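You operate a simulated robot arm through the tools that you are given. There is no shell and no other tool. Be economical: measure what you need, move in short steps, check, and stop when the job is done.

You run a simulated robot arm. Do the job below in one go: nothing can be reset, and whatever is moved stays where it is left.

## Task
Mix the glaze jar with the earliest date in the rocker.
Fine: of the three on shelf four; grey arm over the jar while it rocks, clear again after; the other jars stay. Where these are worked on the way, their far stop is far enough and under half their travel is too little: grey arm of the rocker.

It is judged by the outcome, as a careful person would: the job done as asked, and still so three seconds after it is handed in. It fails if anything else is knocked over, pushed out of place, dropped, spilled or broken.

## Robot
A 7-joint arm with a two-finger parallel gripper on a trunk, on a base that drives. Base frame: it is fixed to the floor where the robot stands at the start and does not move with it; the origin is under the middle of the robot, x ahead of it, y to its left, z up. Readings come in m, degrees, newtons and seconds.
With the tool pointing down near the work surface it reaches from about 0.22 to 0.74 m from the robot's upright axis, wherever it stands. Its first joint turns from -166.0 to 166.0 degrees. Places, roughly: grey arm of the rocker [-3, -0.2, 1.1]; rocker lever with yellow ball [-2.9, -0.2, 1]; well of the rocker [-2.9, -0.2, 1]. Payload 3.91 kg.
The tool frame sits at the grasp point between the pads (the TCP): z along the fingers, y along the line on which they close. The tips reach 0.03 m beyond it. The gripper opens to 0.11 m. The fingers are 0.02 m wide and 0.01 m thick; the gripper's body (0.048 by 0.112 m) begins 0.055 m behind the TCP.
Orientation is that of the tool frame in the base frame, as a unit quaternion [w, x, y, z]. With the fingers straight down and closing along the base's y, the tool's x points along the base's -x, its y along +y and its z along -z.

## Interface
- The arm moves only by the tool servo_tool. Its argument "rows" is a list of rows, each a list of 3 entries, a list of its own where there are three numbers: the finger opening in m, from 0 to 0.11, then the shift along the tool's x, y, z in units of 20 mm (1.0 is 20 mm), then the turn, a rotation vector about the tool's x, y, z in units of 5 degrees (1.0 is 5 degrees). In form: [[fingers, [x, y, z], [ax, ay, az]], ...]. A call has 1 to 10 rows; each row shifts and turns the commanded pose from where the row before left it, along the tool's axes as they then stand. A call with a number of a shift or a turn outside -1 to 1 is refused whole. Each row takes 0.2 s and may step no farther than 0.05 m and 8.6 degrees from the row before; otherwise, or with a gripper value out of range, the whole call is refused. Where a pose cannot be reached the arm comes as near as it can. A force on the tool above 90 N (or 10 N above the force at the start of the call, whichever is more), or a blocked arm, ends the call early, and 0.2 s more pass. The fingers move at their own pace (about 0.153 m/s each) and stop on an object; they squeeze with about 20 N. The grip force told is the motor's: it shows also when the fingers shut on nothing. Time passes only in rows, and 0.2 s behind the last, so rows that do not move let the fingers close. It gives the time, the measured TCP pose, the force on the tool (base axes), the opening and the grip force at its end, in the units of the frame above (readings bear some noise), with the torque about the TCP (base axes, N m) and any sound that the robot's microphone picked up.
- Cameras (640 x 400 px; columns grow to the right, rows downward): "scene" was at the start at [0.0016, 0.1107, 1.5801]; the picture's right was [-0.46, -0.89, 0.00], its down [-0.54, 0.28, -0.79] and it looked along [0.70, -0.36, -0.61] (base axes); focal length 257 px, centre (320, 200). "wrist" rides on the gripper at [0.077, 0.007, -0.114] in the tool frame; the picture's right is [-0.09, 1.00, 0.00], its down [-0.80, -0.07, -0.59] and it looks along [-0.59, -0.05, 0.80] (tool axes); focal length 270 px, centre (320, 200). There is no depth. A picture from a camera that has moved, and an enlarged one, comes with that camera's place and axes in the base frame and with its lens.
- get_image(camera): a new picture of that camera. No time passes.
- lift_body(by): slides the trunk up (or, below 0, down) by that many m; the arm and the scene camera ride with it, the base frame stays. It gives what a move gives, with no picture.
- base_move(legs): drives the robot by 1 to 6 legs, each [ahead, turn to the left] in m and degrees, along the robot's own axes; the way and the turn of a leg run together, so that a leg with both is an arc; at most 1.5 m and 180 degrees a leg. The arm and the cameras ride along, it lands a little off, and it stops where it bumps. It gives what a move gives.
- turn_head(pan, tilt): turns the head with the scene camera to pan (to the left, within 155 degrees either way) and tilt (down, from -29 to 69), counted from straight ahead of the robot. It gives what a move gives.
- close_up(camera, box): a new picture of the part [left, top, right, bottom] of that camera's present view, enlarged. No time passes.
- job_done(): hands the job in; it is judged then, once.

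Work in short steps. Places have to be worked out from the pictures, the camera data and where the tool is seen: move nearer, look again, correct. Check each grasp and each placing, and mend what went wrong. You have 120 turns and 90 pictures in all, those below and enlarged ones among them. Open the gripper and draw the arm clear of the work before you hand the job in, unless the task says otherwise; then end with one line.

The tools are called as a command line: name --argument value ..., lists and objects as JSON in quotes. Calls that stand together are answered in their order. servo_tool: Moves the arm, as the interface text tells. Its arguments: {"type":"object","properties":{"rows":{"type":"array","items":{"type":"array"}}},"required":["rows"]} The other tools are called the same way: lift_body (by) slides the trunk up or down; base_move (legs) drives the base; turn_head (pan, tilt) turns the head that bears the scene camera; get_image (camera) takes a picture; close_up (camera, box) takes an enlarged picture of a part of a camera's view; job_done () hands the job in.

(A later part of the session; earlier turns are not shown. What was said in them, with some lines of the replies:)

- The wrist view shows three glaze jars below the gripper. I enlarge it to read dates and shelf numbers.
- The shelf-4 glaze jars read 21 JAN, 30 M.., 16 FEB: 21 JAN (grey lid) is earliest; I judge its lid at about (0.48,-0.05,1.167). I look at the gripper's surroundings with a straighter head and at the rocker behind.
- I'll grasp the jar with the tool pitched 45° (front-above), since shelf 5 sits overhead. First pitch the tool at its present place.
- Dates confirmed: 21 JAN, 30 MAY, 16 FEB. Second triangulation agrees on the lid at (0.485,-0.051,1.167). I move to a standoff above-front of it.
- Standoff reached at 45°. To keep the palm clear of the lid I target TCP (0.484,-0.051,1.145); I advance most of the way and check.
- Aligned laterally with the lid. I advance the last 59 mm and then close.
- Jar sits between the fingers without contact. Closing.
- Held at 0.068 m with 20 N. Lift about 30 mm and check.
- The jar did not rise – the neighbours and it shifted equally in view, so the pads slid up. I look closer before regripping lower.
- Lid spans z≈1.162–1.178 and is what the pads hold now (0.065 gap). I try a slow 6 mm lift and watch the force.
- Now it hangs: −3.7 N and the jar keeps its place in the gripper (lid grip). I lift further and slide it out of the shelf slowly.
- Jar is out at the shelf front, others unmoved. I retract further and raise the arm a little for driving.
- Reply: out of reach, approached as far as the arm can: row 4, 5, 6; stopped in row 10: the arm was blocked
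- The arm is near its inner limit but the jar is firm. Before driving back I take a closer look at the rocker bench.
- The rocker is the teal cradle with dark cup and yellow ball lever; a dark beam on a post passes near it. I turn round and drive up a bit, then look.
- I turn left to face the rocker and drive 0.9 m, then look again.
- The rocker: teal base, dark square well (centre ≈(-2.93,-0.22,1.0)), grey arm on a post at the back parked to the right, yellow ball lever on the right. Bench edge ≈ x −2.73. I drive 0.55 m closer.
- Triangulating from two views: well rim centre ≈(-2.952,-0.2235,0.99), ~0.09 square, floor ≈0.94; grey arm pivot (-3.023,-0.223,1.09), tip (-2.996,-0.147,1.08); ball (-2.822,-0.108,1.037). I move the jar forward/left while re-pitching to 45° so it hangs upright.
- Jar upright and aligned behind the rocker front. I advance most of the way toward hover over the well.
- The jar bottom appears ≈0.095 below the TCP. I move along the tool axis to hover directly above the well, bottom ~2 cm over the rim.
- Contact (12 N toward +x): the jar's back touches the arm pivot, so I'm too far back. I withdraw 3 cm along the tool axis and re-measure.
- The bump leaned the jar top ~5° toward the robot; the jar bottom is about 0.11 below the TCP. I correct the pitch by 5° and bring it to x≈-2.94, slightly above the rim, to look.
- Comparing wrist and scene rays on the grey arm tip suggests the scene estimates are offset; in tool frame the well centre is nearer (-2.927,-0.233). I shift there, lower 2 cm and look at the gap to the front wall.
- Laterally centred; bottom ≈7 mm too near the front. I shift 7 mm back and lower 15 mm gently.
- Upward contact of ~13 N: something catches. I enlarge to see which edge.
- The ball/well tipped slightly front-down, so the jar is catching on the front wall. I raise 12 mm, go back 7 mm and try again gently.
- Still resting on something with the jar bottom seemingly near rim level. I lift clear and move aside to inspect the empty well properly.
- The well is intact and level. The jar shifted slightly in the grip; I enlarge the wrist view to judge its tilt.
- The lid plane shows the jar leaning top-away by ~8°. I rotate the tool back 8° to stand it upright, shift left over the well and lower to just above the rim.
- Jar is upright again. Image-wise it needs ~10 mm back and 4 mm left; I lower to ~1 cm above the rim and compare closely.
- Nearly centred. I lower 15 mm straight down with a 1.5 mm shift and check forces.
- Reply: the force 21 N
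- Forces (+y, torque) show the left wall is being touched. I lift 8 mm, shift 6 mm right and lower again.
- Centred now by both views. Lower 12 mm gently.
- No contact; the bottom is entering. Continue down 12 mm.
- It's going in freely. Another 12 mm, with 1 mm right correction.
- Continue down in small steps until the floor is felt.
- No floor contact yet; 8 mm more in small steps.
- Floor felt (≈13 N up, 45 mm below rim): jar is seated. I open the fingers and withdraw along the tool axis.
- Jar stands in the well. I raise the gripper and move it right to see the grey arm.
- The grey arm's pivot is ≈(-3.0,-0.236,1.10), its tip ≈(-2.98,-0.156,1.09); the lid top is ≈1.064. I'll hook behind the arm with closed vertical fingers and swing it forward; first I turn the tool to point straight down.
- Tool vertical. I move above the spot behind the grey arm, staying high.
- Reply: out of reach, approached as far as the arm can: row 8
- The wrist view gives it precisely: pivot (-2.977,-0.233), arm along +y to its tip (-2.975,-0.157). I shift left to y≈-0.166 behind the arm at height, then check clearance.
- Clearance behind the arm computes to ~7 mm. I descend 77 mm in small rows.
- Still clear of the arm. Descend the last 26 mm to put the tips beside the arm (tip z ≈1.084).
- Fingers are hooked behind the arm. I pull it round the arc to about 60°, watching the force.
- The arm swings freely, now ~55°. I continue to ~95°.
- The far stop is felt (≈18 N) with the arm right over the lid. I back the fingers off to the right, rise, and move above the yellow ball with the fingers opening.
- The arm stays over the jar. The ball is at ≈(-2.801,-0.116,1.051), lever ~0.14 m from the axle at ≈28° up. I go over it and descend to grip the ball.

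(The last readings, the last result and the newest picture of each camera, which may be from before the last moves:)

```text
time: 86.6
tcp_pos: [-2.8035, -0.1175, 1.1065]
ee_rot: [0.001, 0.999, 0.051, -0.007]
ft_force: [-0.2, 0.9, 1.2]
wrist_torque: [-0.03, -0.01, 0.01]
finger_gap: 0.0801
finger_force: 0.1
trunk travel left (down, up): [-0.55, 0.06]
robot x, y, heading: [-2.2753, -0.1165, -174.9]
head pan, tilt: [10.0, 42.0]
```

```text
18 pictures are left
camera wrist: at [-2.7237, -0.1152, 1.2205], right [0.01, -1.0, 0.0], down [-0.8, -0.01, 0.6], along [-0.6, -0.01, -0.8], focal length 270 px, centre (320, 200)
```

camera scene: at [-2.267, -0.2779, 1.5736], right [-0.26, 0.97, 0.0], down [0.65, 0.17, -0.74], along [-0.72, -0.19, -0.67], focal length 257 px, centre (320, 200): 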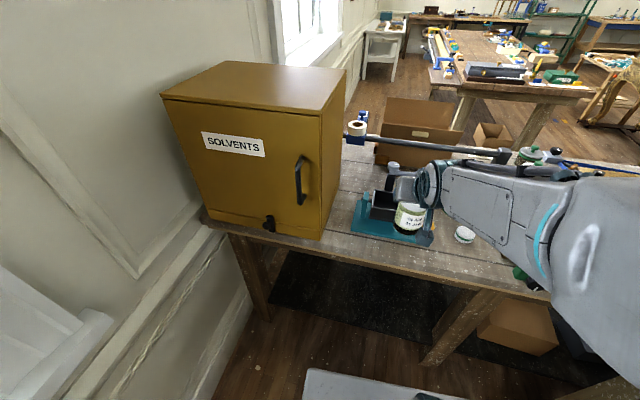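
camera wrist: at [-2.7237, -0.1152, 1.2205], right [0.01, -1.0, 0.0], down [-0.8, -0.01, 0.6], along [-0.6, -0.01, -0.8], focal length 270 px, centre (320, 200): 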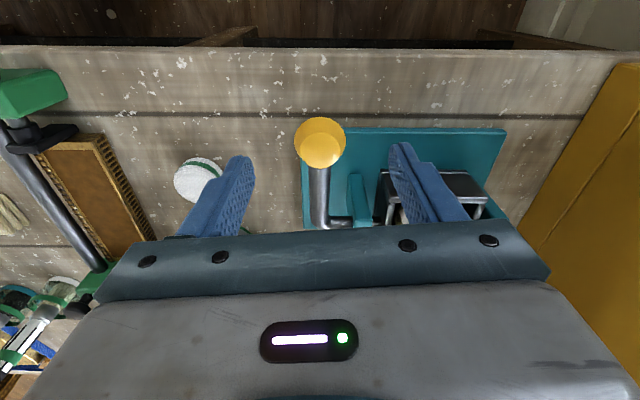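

Ball confirmed at (-2.801,-0.116,1.053), centred. Descend 54 mm and close on it.

servo_tool --rows '[[0.08, [0.1, 0, 0.9], [0, 0, 0]], [0.08, [0, 0, 0.9], [0, 0, 0]], [0.08, [0, 0, 0.9], [0, 0, 0]], [0.05, [0, 0, 0], [0, 0, 0]], [0.02, [0, 0, 0], [0, 0, 0]], [0.02, [0, 0, 0], [0, 0, 0]]]'

close_up --camera "scene" --box '[350, 130, 446, 226]'

```text
time: 88.0
tcp_pos: [-2.8025, -0.117, 1.0534]
ee_rot: [0.001, 0.999, 0.05, -0.006]
ft_force: [-0.1, 4.5, -1.0]
wrist_torque: [0.13, 0.46, -0.15]
finger_gap: 0.0356
finger_force: 44.8
trunk travel left (down, up): [-0.55, 0.06]
robot x, y, heading: [-2.2788, -0.1139, -174.7]
head pan, tilt: [10.0, 42.0]
```

```text
4.17 times, centred on (398, 178) of scene
camera zoom: at [-2.2672, -0.277, 1.5736], right [-0.26, 0.97, 0.0], down [0.65, 0.17, -0.74], along [-0.72, -0.19, -0.67], focal length 1071 px, centre (-5, 292)
```

zoom: 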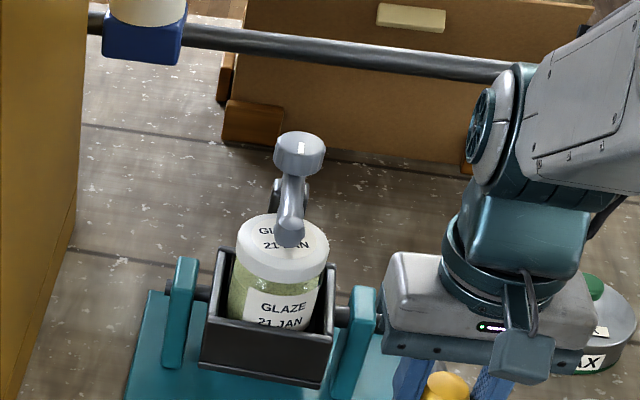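

Ball gripped. I work the lever down ~10° first and feel what it does.

servo_tool --rows '[[0.02, [0.22, 0, 0.56], [0, 0, 0]], [0.02, [0.2, 0, 0.56], [0, 0, 0]], [0.02, [0, 0, 0], [0, 0, 0]]]'

close_up --camera "scene" --box '[350, 130, 446, 226]'

```text
time: 88.8
tcp_pos: [-2.7943, -0.1162, 1.0316]
ee_rot: [0.001, 0.999, 0.052, -0.007]
ft_force: [-9.7, -1.2, 9.3]
wrist_torque: [-0.1, 1.28, -0.04]
finger_gap: 0.0355
finger_force: 45.4
trunk travel left (down, up): [-0.55, 0.06]
robot x, y, heading: [-2.2754, -0.1117, -174.7]
head pan, tilt: [10.0, 42.0]
```

```text
4.17 times, centred on (398, 178) of scene
camera zoom: at [-2.2674, -0.2779, 1.5736], right [-0.26, 0.96, 0.0], down [0.65, 0.18, -0.74], along [-0.72, -0.19, -0.67], focal length 1071 px, centre (-5, 292)
```

zoom: 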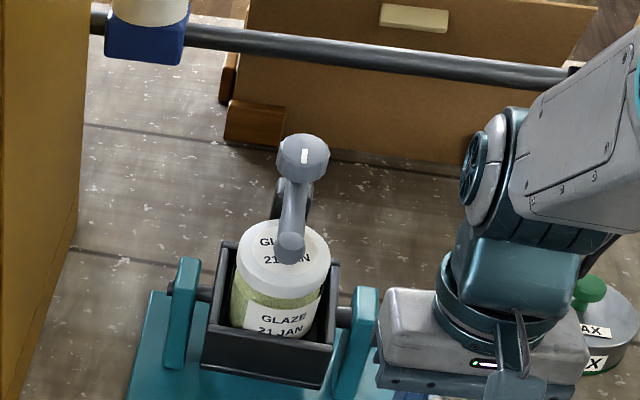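

The lever rocks the well by hand with the jar held by the arm. I push further down to about level lever, then check.

servo_tool --rows '[[0.02, [0.0, 0, 0.72], [0, 0, 0]], [0.02, [0.05, 0, 0.72], [0, 0, 0]], [0.02, [0.0, 0, 0.6], [0, 0, 0]], [0.02, [0, 0, 0], [0, 0, 0]]]'

close_up --camera "scene" --box '[350, 130, 446, 226]'

```text
time: 89.8
tcp_pos: [-2.7922, -0.1167, 0.989]
ee_rot: [0.001, 0.999, 0.052, -0.003]
ft_force: [-2.1, -1.0, -2.4]
wrist_torque: [0.05, -0.51, 0.06]
finger_gap: 0.0357
finger_force: 45.0
trunk travel left (down, up): [-0.55, 0.06]
robot x, y, heading: [-2.2745, -0.1123, -174.7]
head pan, tilt: [10.0, 42.0]
```

```text
4.17 times, centred on (398, 178) of scene
camera zoom: at [-2.2674, -0.278, 1.5733], right [-0.26, 0.97, 0.0], down [0.65, 0.17, -0.74], along [-0.72, -0.19, -0.67], focal length 1071 px, centre (-5, 292)
```

zoom: 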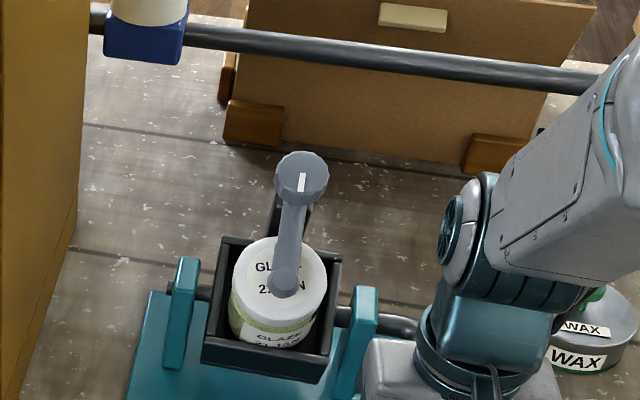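

Tilted ~27° forward, jar held. Now rock back up through level and about 20° the other way.

servo_tool --rows '[[0.02, [-0.02, 0, -0.7], [0, 0, 0]], [0.02, [-0.03, 0, -0.7], [0, 0, 0]], [0.02, [-0.05, 0, -0.7], [0, 0, 0]], [0.02, [-0.2, 0, -0.56], [0, 0, 0]], [0.02, [-0.22, 0, -0.56], [0, 0, 0]], [0.02, [-0.37, 0, -0.56], [0, 0, 0]], [0.02, [-0.37, 0, -0.56], [0, 0, 0]], [0.02, [-0.47, 0, -0.48], [0, 0, 0]], [0.02, [-0.47, 0, -0.48], [0, 0, 0]], [0.02, [0, 0, 0], [0, 0, 0]]]'

close_up --camera "scene" --box '[350, 130, 446, 226]'

```text
time: 92.0
tcp_pos: [-2.835, -0.1209, 1.0969]
ee_rot: [0.001, 0.999, 0.052, -0.007]
ft_force: [0.2, 0.0, -0.4]
wrist_torque: [-0.04, 0.0, 0.0]
finger_gap: 0.0199
finger_force: 0.0
trunk travel left (down, up): [-0.55, 0.06]
robot x, y, heading: [-2.2748, -0.1151, -174.6]
head pan, tilt: [10.0, 42.0]
```

```text
4.17 times, centred on (398, 178) of scene
camera zoom: at [-2.2672, -0.2777, 1.5737], right [-0.26, 0.97, 0.0], down [0.65, 0.17, -0.74], along [-0.72, -0.19, -0.67], focal length 1071 px, centre (-5, 292)
```

zoom: 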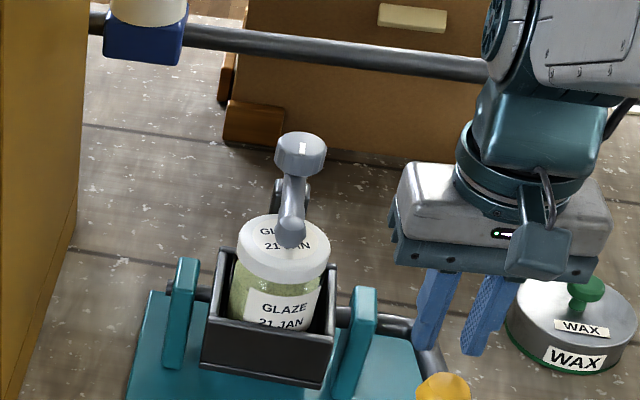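

The grip slipped off at the top: the well went back level and appears to stop there, so the stroke is from rest downward. I regrip the ball.

servo_tool --rows '[[0.02, [0, 0, -1], [0, 0, 0]], [0.08, [0.6, 0, -0.6], [0, 0, 0]], [0.08, [0.7, 0, 0], [0, 0, 0]], [0.08, [0.38, 0, 0.6], [0, 0, 0]], [0.08, [0, 0, 0.9], [0, 0, 0]], [0.08, [0, 0, 0.9], [0, 0, 0]], [0.08, [0, 0, 0.9], [0, 0, 0]], [0.08, [0, 0, 0.5], [0, 0, 0]], [0.04, [0, 0, 0], [0, 0, 0]], [0.02, [0, 0, 0], [0, 0, 0]]]'

servo_tool --rows '[[0.02, [0, 0, 0], [0, 0, 0]], [0.02, [0, 0, 0], [0, 0, 0]]]'

```text
time: 94.2
tcp_pos: [-2.8028, -0.1169, 1.0514]
ee_rot: [0.002, 0.999, 0.052, -0.006]
ft_force: [0.7, -4.1, -0.9]
wrist_torque: [-0.27, 0.24, 0.1]
finger_gap: 0.0356
finger_force: 44.9
trunk travel left (down, up): [-0.55, 0.06]
robot x, y, heading: [-2.2768, -0.1137, -174.9]
head pan, tilt: [10.0, 42.0]
```

```text
time: 94.8
tcp_pos: [-2.8035, -0.1172, 1.0519]
ee_rot: [0.0, 0.999, 0.052, -0.006]
ft_force: [-0.1, -6.0, -0.9]
wrist_torque: [-0.3, 0.29, 0.22]
finger_gap: 0.0358
finger_force: 44.2
trunk travel left (down, up): [-0.55, 0.06]
robot x, y, heading: [-2.2767, -0.1092, -174.7]
head pan, tilt: [10.0, 42.0]
```

Gripped again. A small upward nudge tells whether level is a stop.

servo_tool --rows '[[0.02, [-0.18, 0, -0.3], [0, 0, 0]], [0.02, [-0.18, 0, -0.3], [0, 0, 0]], [0.02, [0, 0, 0], [0, 0, 0]]]'

close_up --camera "scene" --box '[350, 130, 446, 226]'

```text
time: 95.6
tcp_pos: [-2.8095, -0.1171, 1.063]
ee_rot: [0.001, 0.999, 0.051, -0.002]
ft_force: [18.0, -6.6, -30.4]
wrist_torque: [-0.01, -0.21, 0.03]
finger_gap: 0.0358
finger_force: 45.1
trunk travel left (down, up): [-0.55, 0.06]
robot x, y, heading: [-2.2785, -0.1141, -174.8]
head pan, tilt: [10.0, 42.0]
```

```text
4.17 times, centred on (398, 178) of scene
camera zoom: at [-2.2666, -0.2789, 1.5734], right [-0.26, 0.97, 0.0], down [0.65, 0.18, -0.74], along [-0.72, -0.19, -0.67], focal length 1071 px, centre (-5, 292)
```

zoom: 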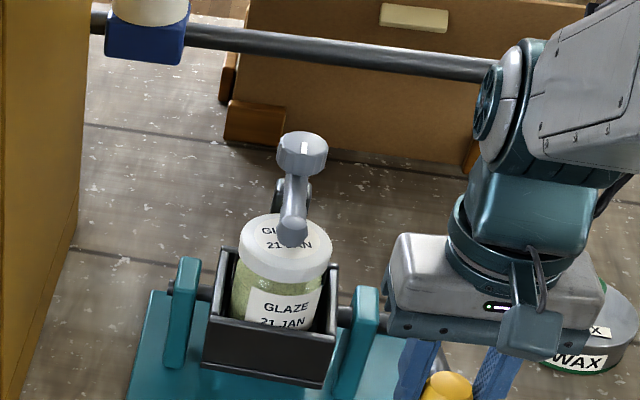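

Level is the lever's hard stop (30 N). So the strokes go down from there; bench is at ≈0.91, so I keep above z 0.975. One full stroke down.

servo_tool --rows '[[0.02, [0.18, 0, 0.3], [0, 0, 0]], [0.02, [0.18, 0, 0.3], [0, 0, 0]], [0.02, [0.2, 0, 0.56], [0, 0, 0]], [0.02, [0.18, 0, 0.56], [0, 0, 0]], [0.02, [0.05, 0, 0.7], [0, 0, 0]], [0.02, [0.05, 0, 0.7], [0, 0, 0]], [0.02, [0.0, 0, 0.6], [0, 0, 0]], [0.02, [-0.03, 0, 0.5], [0, 0, 0]], [0.02, [0, 0, 0], [0, 0, 0]]]'

close_up --camera "scene" --box '[350, 130, 446, 226]'

```text
time: 97.6
tcp_pos: [-2.7956, -0.1172, 0.9807]
ee_rot: [0.0, 0.999, 0.051, -0.008]
ft_force: [-10.1, -8.6, 22.0]
wrist_torque: [-0.05, 0.17, -0.02]
finger_gap: 0.0357
finger_force: 45.1
trunk travel left (down, up): [-0.55, 0.06]
robot x, y, heading: [-2.279, -0.1146, -175.0]
head pan, tilt: [10.0, 42.0]
```

```text
4.17 times, centred on (398, 178) of scene
camera zoom: at [-2.2666, -0.2793, 1.5736], right [-0.26, 0.97, 0.0], down [0.65, 0.18, -0.74], along [-0.72, -0.19, -0.67], focal length 1071 px, centre (-5, 292)
```

zoom: 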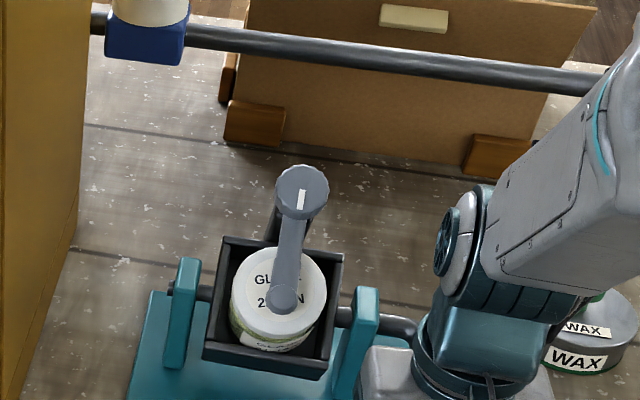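

The lower stop is felt at z≈0.98, so full travel is about 30°. I now rock: up, down.

servo_tool --rows '[[0.02, [0.02, 0, -0.95], [0, 0, 0]], [0.02, [-0.05, 0, -0.95], [0, 0, 0]], [0.02, [-0.2, 0, -0.9], [0, 0, 0]], [0.02, [-0.22, 0, -0.82], [0, 0, 0]], [0.02, [0, 0, 0], [0, 0, 0]], [0.02, [0.22, 0, 0.82], [0, 0, 0]], [0.02, [0.2, 0, 0.9], [0, 0, 0]], [0.02, [0.05, 0, 0.95], [0, 0, 0]], [0.02, [-0.02, 0, 0.9], [0, 0, 0]], [0.02, [0, 0, 0.05], [0, 0, 0]]]'

servo_tool --rows '[[0.02, [0.02, 0, -0.95], [0, 0, 0]], [0.02, [-0.05, 0, -0.95], [0, 0, 0]], [0.02, [-0.2, 0, -0.9], [0, 0, 0]], [0.02, [-0.22, 0, -0.82], [0, 0, 0]], [0.02, [0, 0, 0], [0, 0, 0]], [0.02, [0.22, 0, 0.82], [0, 0, 0]], [0.02, [0.2, 0, 0.9], [0, 0, 0]], [0.02, [0.05, 0, 0.95], [0, 0, 0]], [0.02, [-0.02, 0, 0.9], [0, 0, 0]], [0.02, [0, 0, 0.05], [0, 0, 0]]]'

close_up --camera "scene" --box '[350, 130, 446, 226]'

```text
time: 99.8
tcp_pos: [-2.7968, -0.1173, 0.9786]
ee_rot: [0.001, 0.999, 0.051, -0.007]
ft_force: [-16.5, -8.0, 8.0]
wrist_torque: [-0.15, 0.37, 0.01]
finger_gap: 0.0357
finger_force: 45.0
trunk travel left (down, up): [-0.55, 0.06]
robot x, y, heading: [-2.2805, -0.1147, -174.9]
head pan, tilt: [10.0, 42.0]
```

```text
time: 102.0
tcp_pos: [-2.7981, -0.1173, 0.9801]
ee_rot: [0.0, 0.999, 0.053, -0.008]
ft_force: [-6.8, -22.1, 12.1]
wrist_torque: [-0.22, 1.16, 0.14]
finger_gap: 0.0354
finger_force: 44.9
trunk travel left (down, up): [-0.55, 0.06]
robot x, y, heading: [-2.2794, -0.1173, -174.8]
head pan, tilt: [10.0, 42.0]
```

```text
4.17 times, centred on (398, 178) of scene
camera zoom: at [-2.2665, -0.2816, 1.5733], right [-0.26, 0.96, 0.0], down [0.65, 0.18, -0.74], along [-0.72, -0.19, -0.67], focal length 1071 px, centre (-5, 292)
```

zoom: 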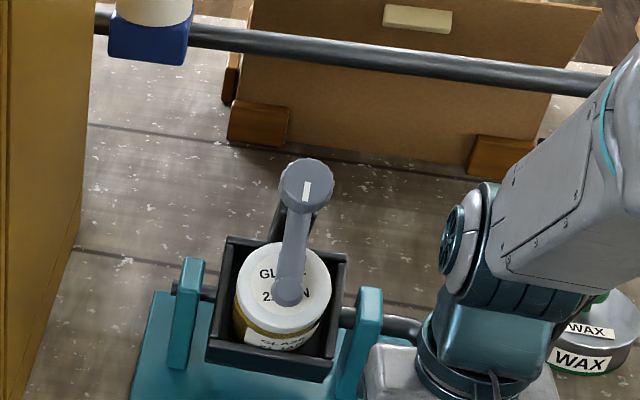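

The glaze has changed colour from green to amber – it's mixing. One more stroke cycle, easing the side force, ending at level.

servo_tool --rows '[[0.02, [0.05, 0.1, -0.9], [0, 0, 0]], [0.02, [-0.05, 0.1, -0.95], [0, 0, 0]], [0.02, [-0.2, 0, -0.9], [0, 0, 0]], [0.02, [-0.22, 0, -0.82], [0, 0, 0]], [0.02, [0, 0, 0], [0, 0, 0]], [0.02, [0.22, 0, 0.82], [0, 0, 0]], [0.02, [0.2, 0, 0.9], [0, 0, 0]], [0.02, [0.05, 0, 0.95], [0, 0, 0]], [0.02, [0, 0, 0.8], [0, 0, 0]], [0.02, [0, 0, 0], [0, 0, 0]]]'

servo_tool --rows '[[0.02, [0.0, 0, -0.8], [0, 0, 0]], [0.02, [-0.05, 0, -0.95], [0, 0, 0]], [0.02, [-0.2, 0, -0.9], [0, 0, 0]], [0.02, [-0.22, 0, -0.82], [0, 0, 0]], [0.02, [0, 0, 0], [0, 0, 0]]]'

close_up --camera "scene" --box '[350, 130, 446, 226]'

```text
time: 104.2
tcp_pos: [-2.7928, -0.117, 0.9828]
ee_rot: [0.001, 0.999, 0.05, -0.007]
ft_force: [-9.9, 12.8, 12.0]
wrist_torque: [-0.09, 1.06, -0.19]
finger_gap: 0.0354
finger_force: 45.1
trunk travel left (down, up): [-0.55, 0.06]
robot x, y, heading: [-2.2755, -0.1167, -174.8]
head pan, tilt: [10.0, 42.0]
```

```text
time: 105.4
tcp_pos: [-2.8038, -0.1172, 1.0488]
ee_rot: [0.002, 0.999, 0.051, -0.003]
ft_force: [9.5, 25.2, -18.5]
wrist_torque: [0.1, -0.83, -0.03]
finger_gap: 0.0356
finger_force: 45.3
trunk travel left (down, up): [-0.55, 0.06]
robot x, y, heading: [-2.278, -0.1119, -174.8]
head pan, tilt: [10.0, 42.0]
```

```text
4.17 times, centred on (398, 178) of scene
camera zoom: at [-2.2677, -0.2737, 1.5738], right [-0.26, 0.97, 0.0], down [0.65, 0.17, -0.74], along [-0.72, -0.19, -0.67], focal length 1071 px, centre (-5, 292)
```

zoom: 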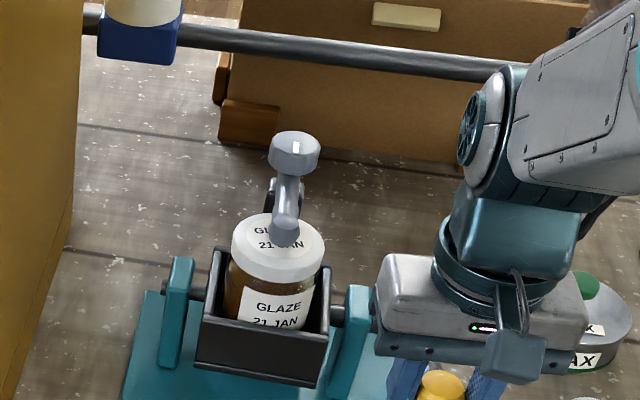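

The glaze is now evenly brown. Two more cycles to be sure, relieving the side force, ending level.

servo_tool --rows '[[0.02, [0.22, -0.1, 0.78], [0, 0, 0]], [0.02, [0.2, 0, 0.9], [0, 0, 0]], [0.02, [0.05, 0, 0.95], [0, 0, 0]], [0.02, [0, 0, 0.8], [0, 0, 0]], [0.02, [0, 0, 0], [0, 0, 0]], [0.02, [0.0, 0, -0.8], [0, 0, 0]], [0.02, [-0.05, 0, -0.95], [0, 0, 0]], [0.02, [-0.2, 0, -0.9], [0, 0, 0]], [0.02, [-0.22, 0, -0.78], [0, 0, 0]], [0.02, [0, 0, 0], [0, 0, 0]]]'

servo_tool --rows '[[0.02, [0.22, 0, 0.78], [0, 0, 0]], [0.02, [0.2, 0, 0.9], [0, 0, 0]], [0.02, [0.05, 0, 0.95], [0, 0, 0]], [0.02, [0, 0, 0.8], [0, 0, 0]], [0.02, [0, 0, 0], [0, 0, 0]], [0.02, [0.0, 0, -0.8], [0, 0, 0]], [0.02, [-0.05, 0, -0.95], [0, 0, 0]], [0.02, [-0.2, 0, -0.9], [0, 0, 0]], [0.02, [-0.22, 0, -0.78], [0, 0, 0]], [0.02, [0, 0, 0], [0, 0, 0]]]'

close_up --camera "scene" --box '[350, 130, 446, 226]'

```text
time: 107.6
tcp_pos: [-2.8031, -0.1166, 1.0488]
ee_rot: [0.0, 0.999, 0.051, -0.004]
ft_force: [5.9, 7.4, -33.4]
wrist_torque: [-0.03, -0.19, -0.06]
finger_gap: 0.0356
finger_force: 45.5
trunk travel left (down, up): [-0.55, 0.06]
robot x, y, heading: [-2.2801, -0.114, -174.9]
head pan, tilt: [10.0, 42.0]
```

```text
time: 109.8
tcp_pos: [-2.8034, -0.1179, 1.0504]
ee_rot: [0.001, 0.999, 0.052, -0.003]
ft_force: [9.2, 7.9, -32.4]
wrist_torque: [-0.02, -0.21, -0.01]
finger_gap: 0.0357
finger_force: 44.4
trunk travel left (down, up): [-0.55, 0.06]
robot x, y, heading: [-2.2766, -0.1137, -174.8]
head pan, tilt: [10.0, 42.0]
```

```text
4.17 times, centred on (398, 178) of scene
camera zoom: at [-2.2682, -0.2765, 1.5734], right [-0.26, 0.97, 0.0], down [0.65, 0.17, -0.74], along [-0.72, -0.19, -0.67], focal length 1071 px, centre (-5, 292)
```

zoom: 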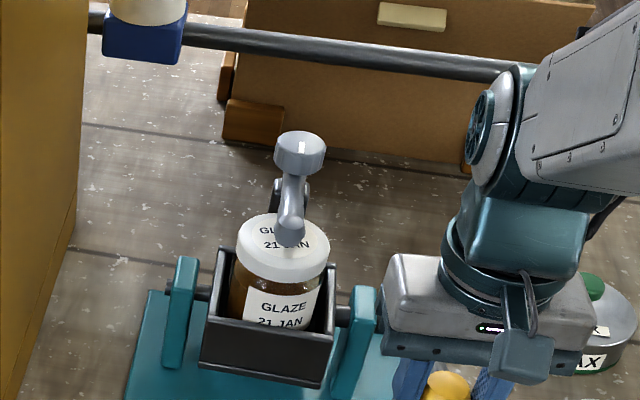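

Fully brown and stable: mixed. I ease the lever, open the fingers and rise, heading to the left side of the grey arm.

servo_tool --rows '[[0.02, [0.05, 0, 0.12], [0, 0, 0]], [0.06, [0, 0, 0], [0, 0, 0]], [0.08, [0, 0, 0], [0, 0, 0]], [0.08, [0, 0, -0.9], [0, 0, 0]], [0.08, [0, 0, -1], [0, 0, 0]], [0.08, [0, 0, -1], [0, 0, 0]], [0.08, [0, 0, -1], [0, 0, 0]], [0.08, [0, 0, -1], [0, 0, 0]], [0.0, [0, 0, -1], [0, 0, 0]], [0.0, [0, 0, -1], [0, 0, 0]]]'

```text
time: 112.0
tcp_pos: [-2.7975, -0.1178, 1.1874]
ee_rot: [0.001, 0.999, 0.052, -0.006]
ft_force: [-0.5, -0.2, -1.1]
wrist_torque: [0.01, 0.03, 0.01]
finger_gap: 0.0001
finger_force: 19.8
trunk travel left (down, up): [-0.55, 0.06]
robot x, y, heading: [-2.2764, -0.1175, -175.1]
head pan, tilt: [10.0, 42.0]
```

I traverse at height to the left of the arm.

servo_tool --rows '[[0.0, [-0.74, 0.82, 0], [0, 0, 0]], [0.0, [-0.74, 0.82, 0], [0, 0, 0]], [0.0, [-0.74, 0.82, 0], [0, 0, 0]], [0.0, [-0.74, 0.82, 0], [0, 0, 0]], [0.0, [-0.74, 0.82, 0], [0, 0, 0]], [0.0, [-0.74, 0.82, 0], [0, 0, 0]], [0.0, [-0.74, 0.82, 0], [0, 0, 0]], [0.0, [-0.74, 0.82, 0], [0, 0, 0]], [0.0, [-0.74, 0.82, 0], [0, 0, 0]], [0.0, [0, 0, 0], [0, 0, 0]]]'

get_image --camera "wrist"

```text
time: 114.2
tcp_pos: [-2.9186, -0.2782, 1.1887]
ee_rot: [0.0, 0.999, 0.052, -0.007]
ft_force: [0.0, 0.5, -0.1]
wrist_torque: [0.0, 0.0, 0.01]
finger_gap: 0.0001
finger_force: 18.8
trunk travel left (down, up): [-0.55, 0.06]
robot x, y, heading: [-2.2787, -0.1138, -174.8]
head pan, tilt: [10.0, 42.0]
```

```text
8 pictures are left
camera wrist: at [-2.839, -0.2763, 1.3033], right [0.01, -1.0, 0.0], down [-0.8, -0.01, 0.6], along [-0.6, -0.01, -0.8], focal length 270 px, centre (320, 200)
```

wrist: 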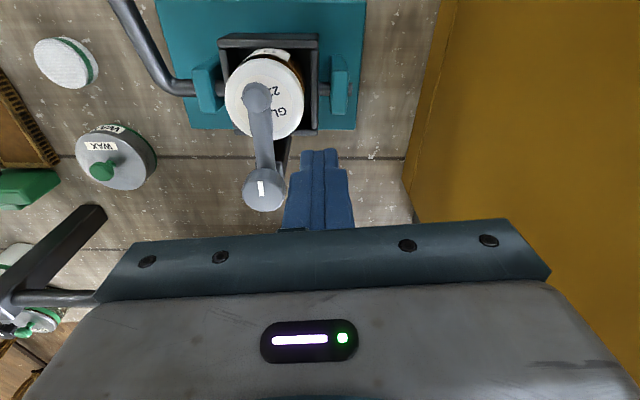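

Finger is to the left of the arm with ~25 mm clearance. I descend 76 mm to arm height.

servo_tool --rows '[[0.0, [0, 0, 0.8], [0, 0, 0]], [0.0, [0, 0, 0.8], [0, 0, 0]], [0.0, [0, 0, 0.8], [0, 0, 0]], [0.0, [0, 0, 0.8], [0, 0, 0]], [0.0, [0, 0, 0.55], [0, 0, 0]], [0.0, [0, 0, 0], [0, 0, 0]]]'

```text
time: 115.6
tcp_pos: [-2.9183, -0.2784, 1.112]
ee_rot: [0.001, 0.999, 0.051, -0.006]
ft_force: [-0.9, 0.2, -0.5]
wrist_torque: [0.0, 0.01, -0.01]
finger_gap: 0.0
finger_force: 19.9
trunk travel left (down, up): [-0.55, 0.06]
robot x, y, heading: [-2.2769, -0.1119, -174.8]
head pan, tilt: [10.0, 42.0]
```

At arm height with no contact. I push the arm back to the right along its arc, up to ~30°.

servo_tool --rows '[[0.0, [0.09, -0.65, 0], [0, 0, 0]], [0.0, [0.09, -0.65, 0], [0, 0, 0]], [0.0, [0.15, -0.54, 0], [0, 0, 0]], [0.0, [0.15, -0.54, 0], [0, 0, 0]], [0.0, [-0.05, -0.55, 0], [0, 0, 0]], [0.0, [-0.05, -0.55, 0], [0, 0, 0]], [0.0, [-0.23, -0.5, 0], [0, 0, 0]], [0.0, [-0.23, -0.5, 0], [0, 0, 0]], [0.0, [0, 0, 0], [0, 0, 0]]]'

close_up --camera "scene" --box '[350, 130, 446, 226]'

```text
time: 117.6
tcp_pos: [-2.9289, -0.1883, 1.113]
ee_rot: [0.0, 0.999, 0.052, -0.006]
ft_force: [-0.1, -0.6, 0.0]
wrist_torque: [0.02, -0.01, 0.02]
finger_gap: 0.0
finger_force: 19.5
trunk travel left (down, up): [-0.55, 0.06]
robot x, y, heading: [-2.2796, -0.1134, -174.6]
head pan, tilt: [10.0, 42.0]
```

```text
4.17 times, centred on (398, 178) of scene
camera zoom: at [-2.267, -0.2778, 1.5736], right [-0.26, 0.97, 0.0], down [0.65, 0.17, -0.74], along [-0.72, -0.19, -0.67], focal length 1071 px, centre (-5, 292)
```

zoom: 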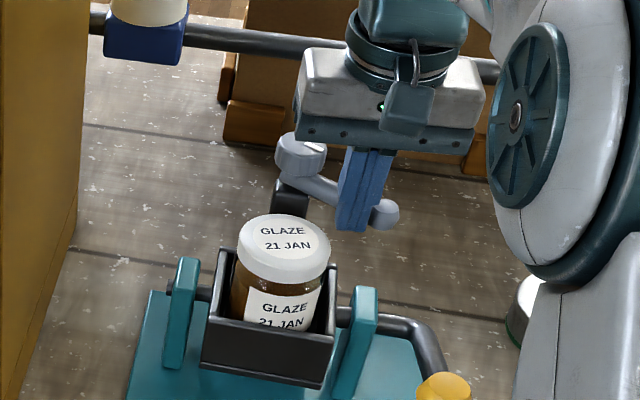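

Arm follows, now ~30° from parked. I push it the rest of the way to its stop.

servo_tool --rows '[[0.0, [-0.39, -0.39, 0], [0, 0, 0]], [0.0, [-0.39, -0.39, 0], [0, 0, 0]], [0.0, [-0.48, -0.28, 0], [0, 0, 0]], [0.0, [-0.35, 0, 0], [0, 0, 0]], [0.0, [0, 0, 0], [0, 0, 0]]]'

close_up --camera "scene" --box '[350, 130, 446, 226]'

```text
time: 118.8
tcp_pos: [-2.9613, -0.1716, 1.1138]
ee_rot: [0.001, 0.999, 0.052, -0.003]
ft_force: [25.7, 2.6, -7.2]
wrist_torque: [-0.04, -0.77, -0.08]
finger_gap: 0.0
finger_force: 20.4
trunk travel left (down, up): [-0.55, 0.06]
robot x, y, heading: [-2.274, -0.1125, -174.6]
head pan, tilt: [10.0, 42.0]
```

```text
4.17 times, centred on (398, 178) of scene
camera zoom: at [-2.2631, -0.2773, 1.5735], right [-0.26, 0.97, 0.0], down [0.64, 0.17, -0.74], along [-0.72, -0.19, -0.67], focal length 1071 px, centre (-5, 292)
```

zoom: 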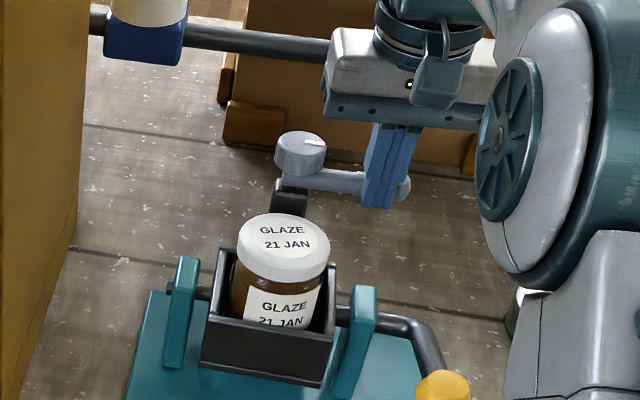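

Arm parked at its stop. I back off, rise and withdraw toward the robot with the gripper open.

servo_tool --rows '[[0.0, [0.5, 0, 0], [0, 0, 0]], [0.0, [0.5, -0.3, 0], [0, 0, 0]], [0.0, [0, 0, -1], [0, 0, 0]], [0.0, [0, 0, -1], [0, 0, 0]], [0.0, [0, 0, -1], [0, 0, 0]], [0.0, [0, 0, -1], [0, 0, 0]], [0.03, [0.8, 0, -0.6], [0, 0, 0]], [0.06, [1, 0, 0], [0, 0, 0]], [0.09, [1, 0, 0], [0, 0, 0]], [0.1, [1, 0, 0], [0, 0, 0]]]'

servo_tool --rows '[[0.1, [1, 0, 0], [0, 0, 0]], [0.1, [1, 0, 0], [0, 0, 0]], [0.1, [1, 0, 0], [0, 0, 0]], [0.1, [1, 0, 0], [0, 0, 0]], [0.1, [1, 0, 0], [0, 0, 0]], [0.1, [1, 0, 0], [0, 0, 0]], [0.1, [0, 0, 0], [0, 0, 0]]]'

get_image --camera "scene"

close_up --camera "scene" --box '[350, 150, 446, 246]'

```text
time: 121.0
tcp_pos: [-2.8633, -0.1553, 1.2043]
ee_rot: [0.001, 0.999, 0.051, -0.007]
ft_force: [0.1, 0.3, -0.6]
wrist_torque: [0.0, 0.01, -0.03]
finger_gap: 0.1001
finger_force: 0.0
trunk travel left (down, up): [-0.55, 0.06]
robot x, y, heading: [-2.2767, -0.1137, -174.8]
head pan, tilt: [10.0, 42.0]
```

```text
time: 122.6
tcp_pos: [-2.7467, -0.1431, 1.2012]
ee_rot: [0.001, 0.999, 0.05, -0.006]
ft_force: [-0.1, -0.3, -0.2]
wrist_torque: [0.02, -0.01, -0.01]
finger_gap: 0.1
finger_force: 0.1
trunk travel left (down, up): [-0.55, 0.06]
robot x, y, heading: [-2.28, -0.1139, -174.9]
head pan, tilt: [10.0, 42.0]
```

```text
5 pictures are left
camera scene: at [-2.2671, -0.2778, 1.5736], right [-0.26, 0.97, 0.0], down [0.65, 0.17, -0.74], along [-0.72, -0.19, -0.67], focal length 257 px, centre (320, 200)
```

scene: 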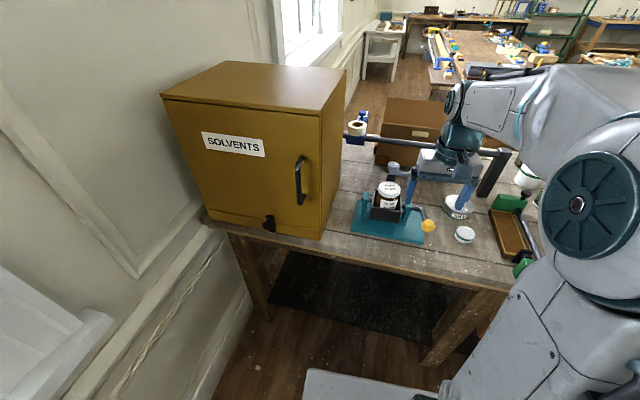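

```text
4.17 times, centred on (398, 198) of scene
camera zoom: at [-2.2671, -0.2778, 1.5736], right [-0.26, 0.97, 0.0], down [0.65, 0.17, -0.74], along [-0.72, -0.19, -0.67], focal length 1071 px, centre (-5, 208)
```

zoom: 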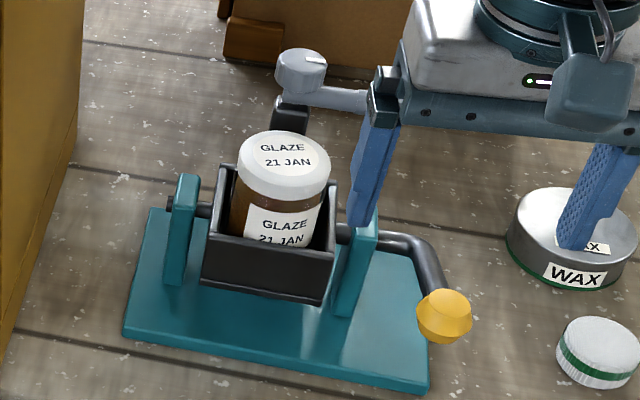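

The jar stands mixed (brown) in the level well, the grey arm is parked clear, the gripper is open and away, and everything else is in place. I hand in.

job_done

```text
The job is handed in.
```

The 21 JAN glaze jar, the earliest of the three on shelf four, is mixed and standing in the rocker well. The grey arm was over it while it rocked and is parked clear again, and the other jars were not moved.
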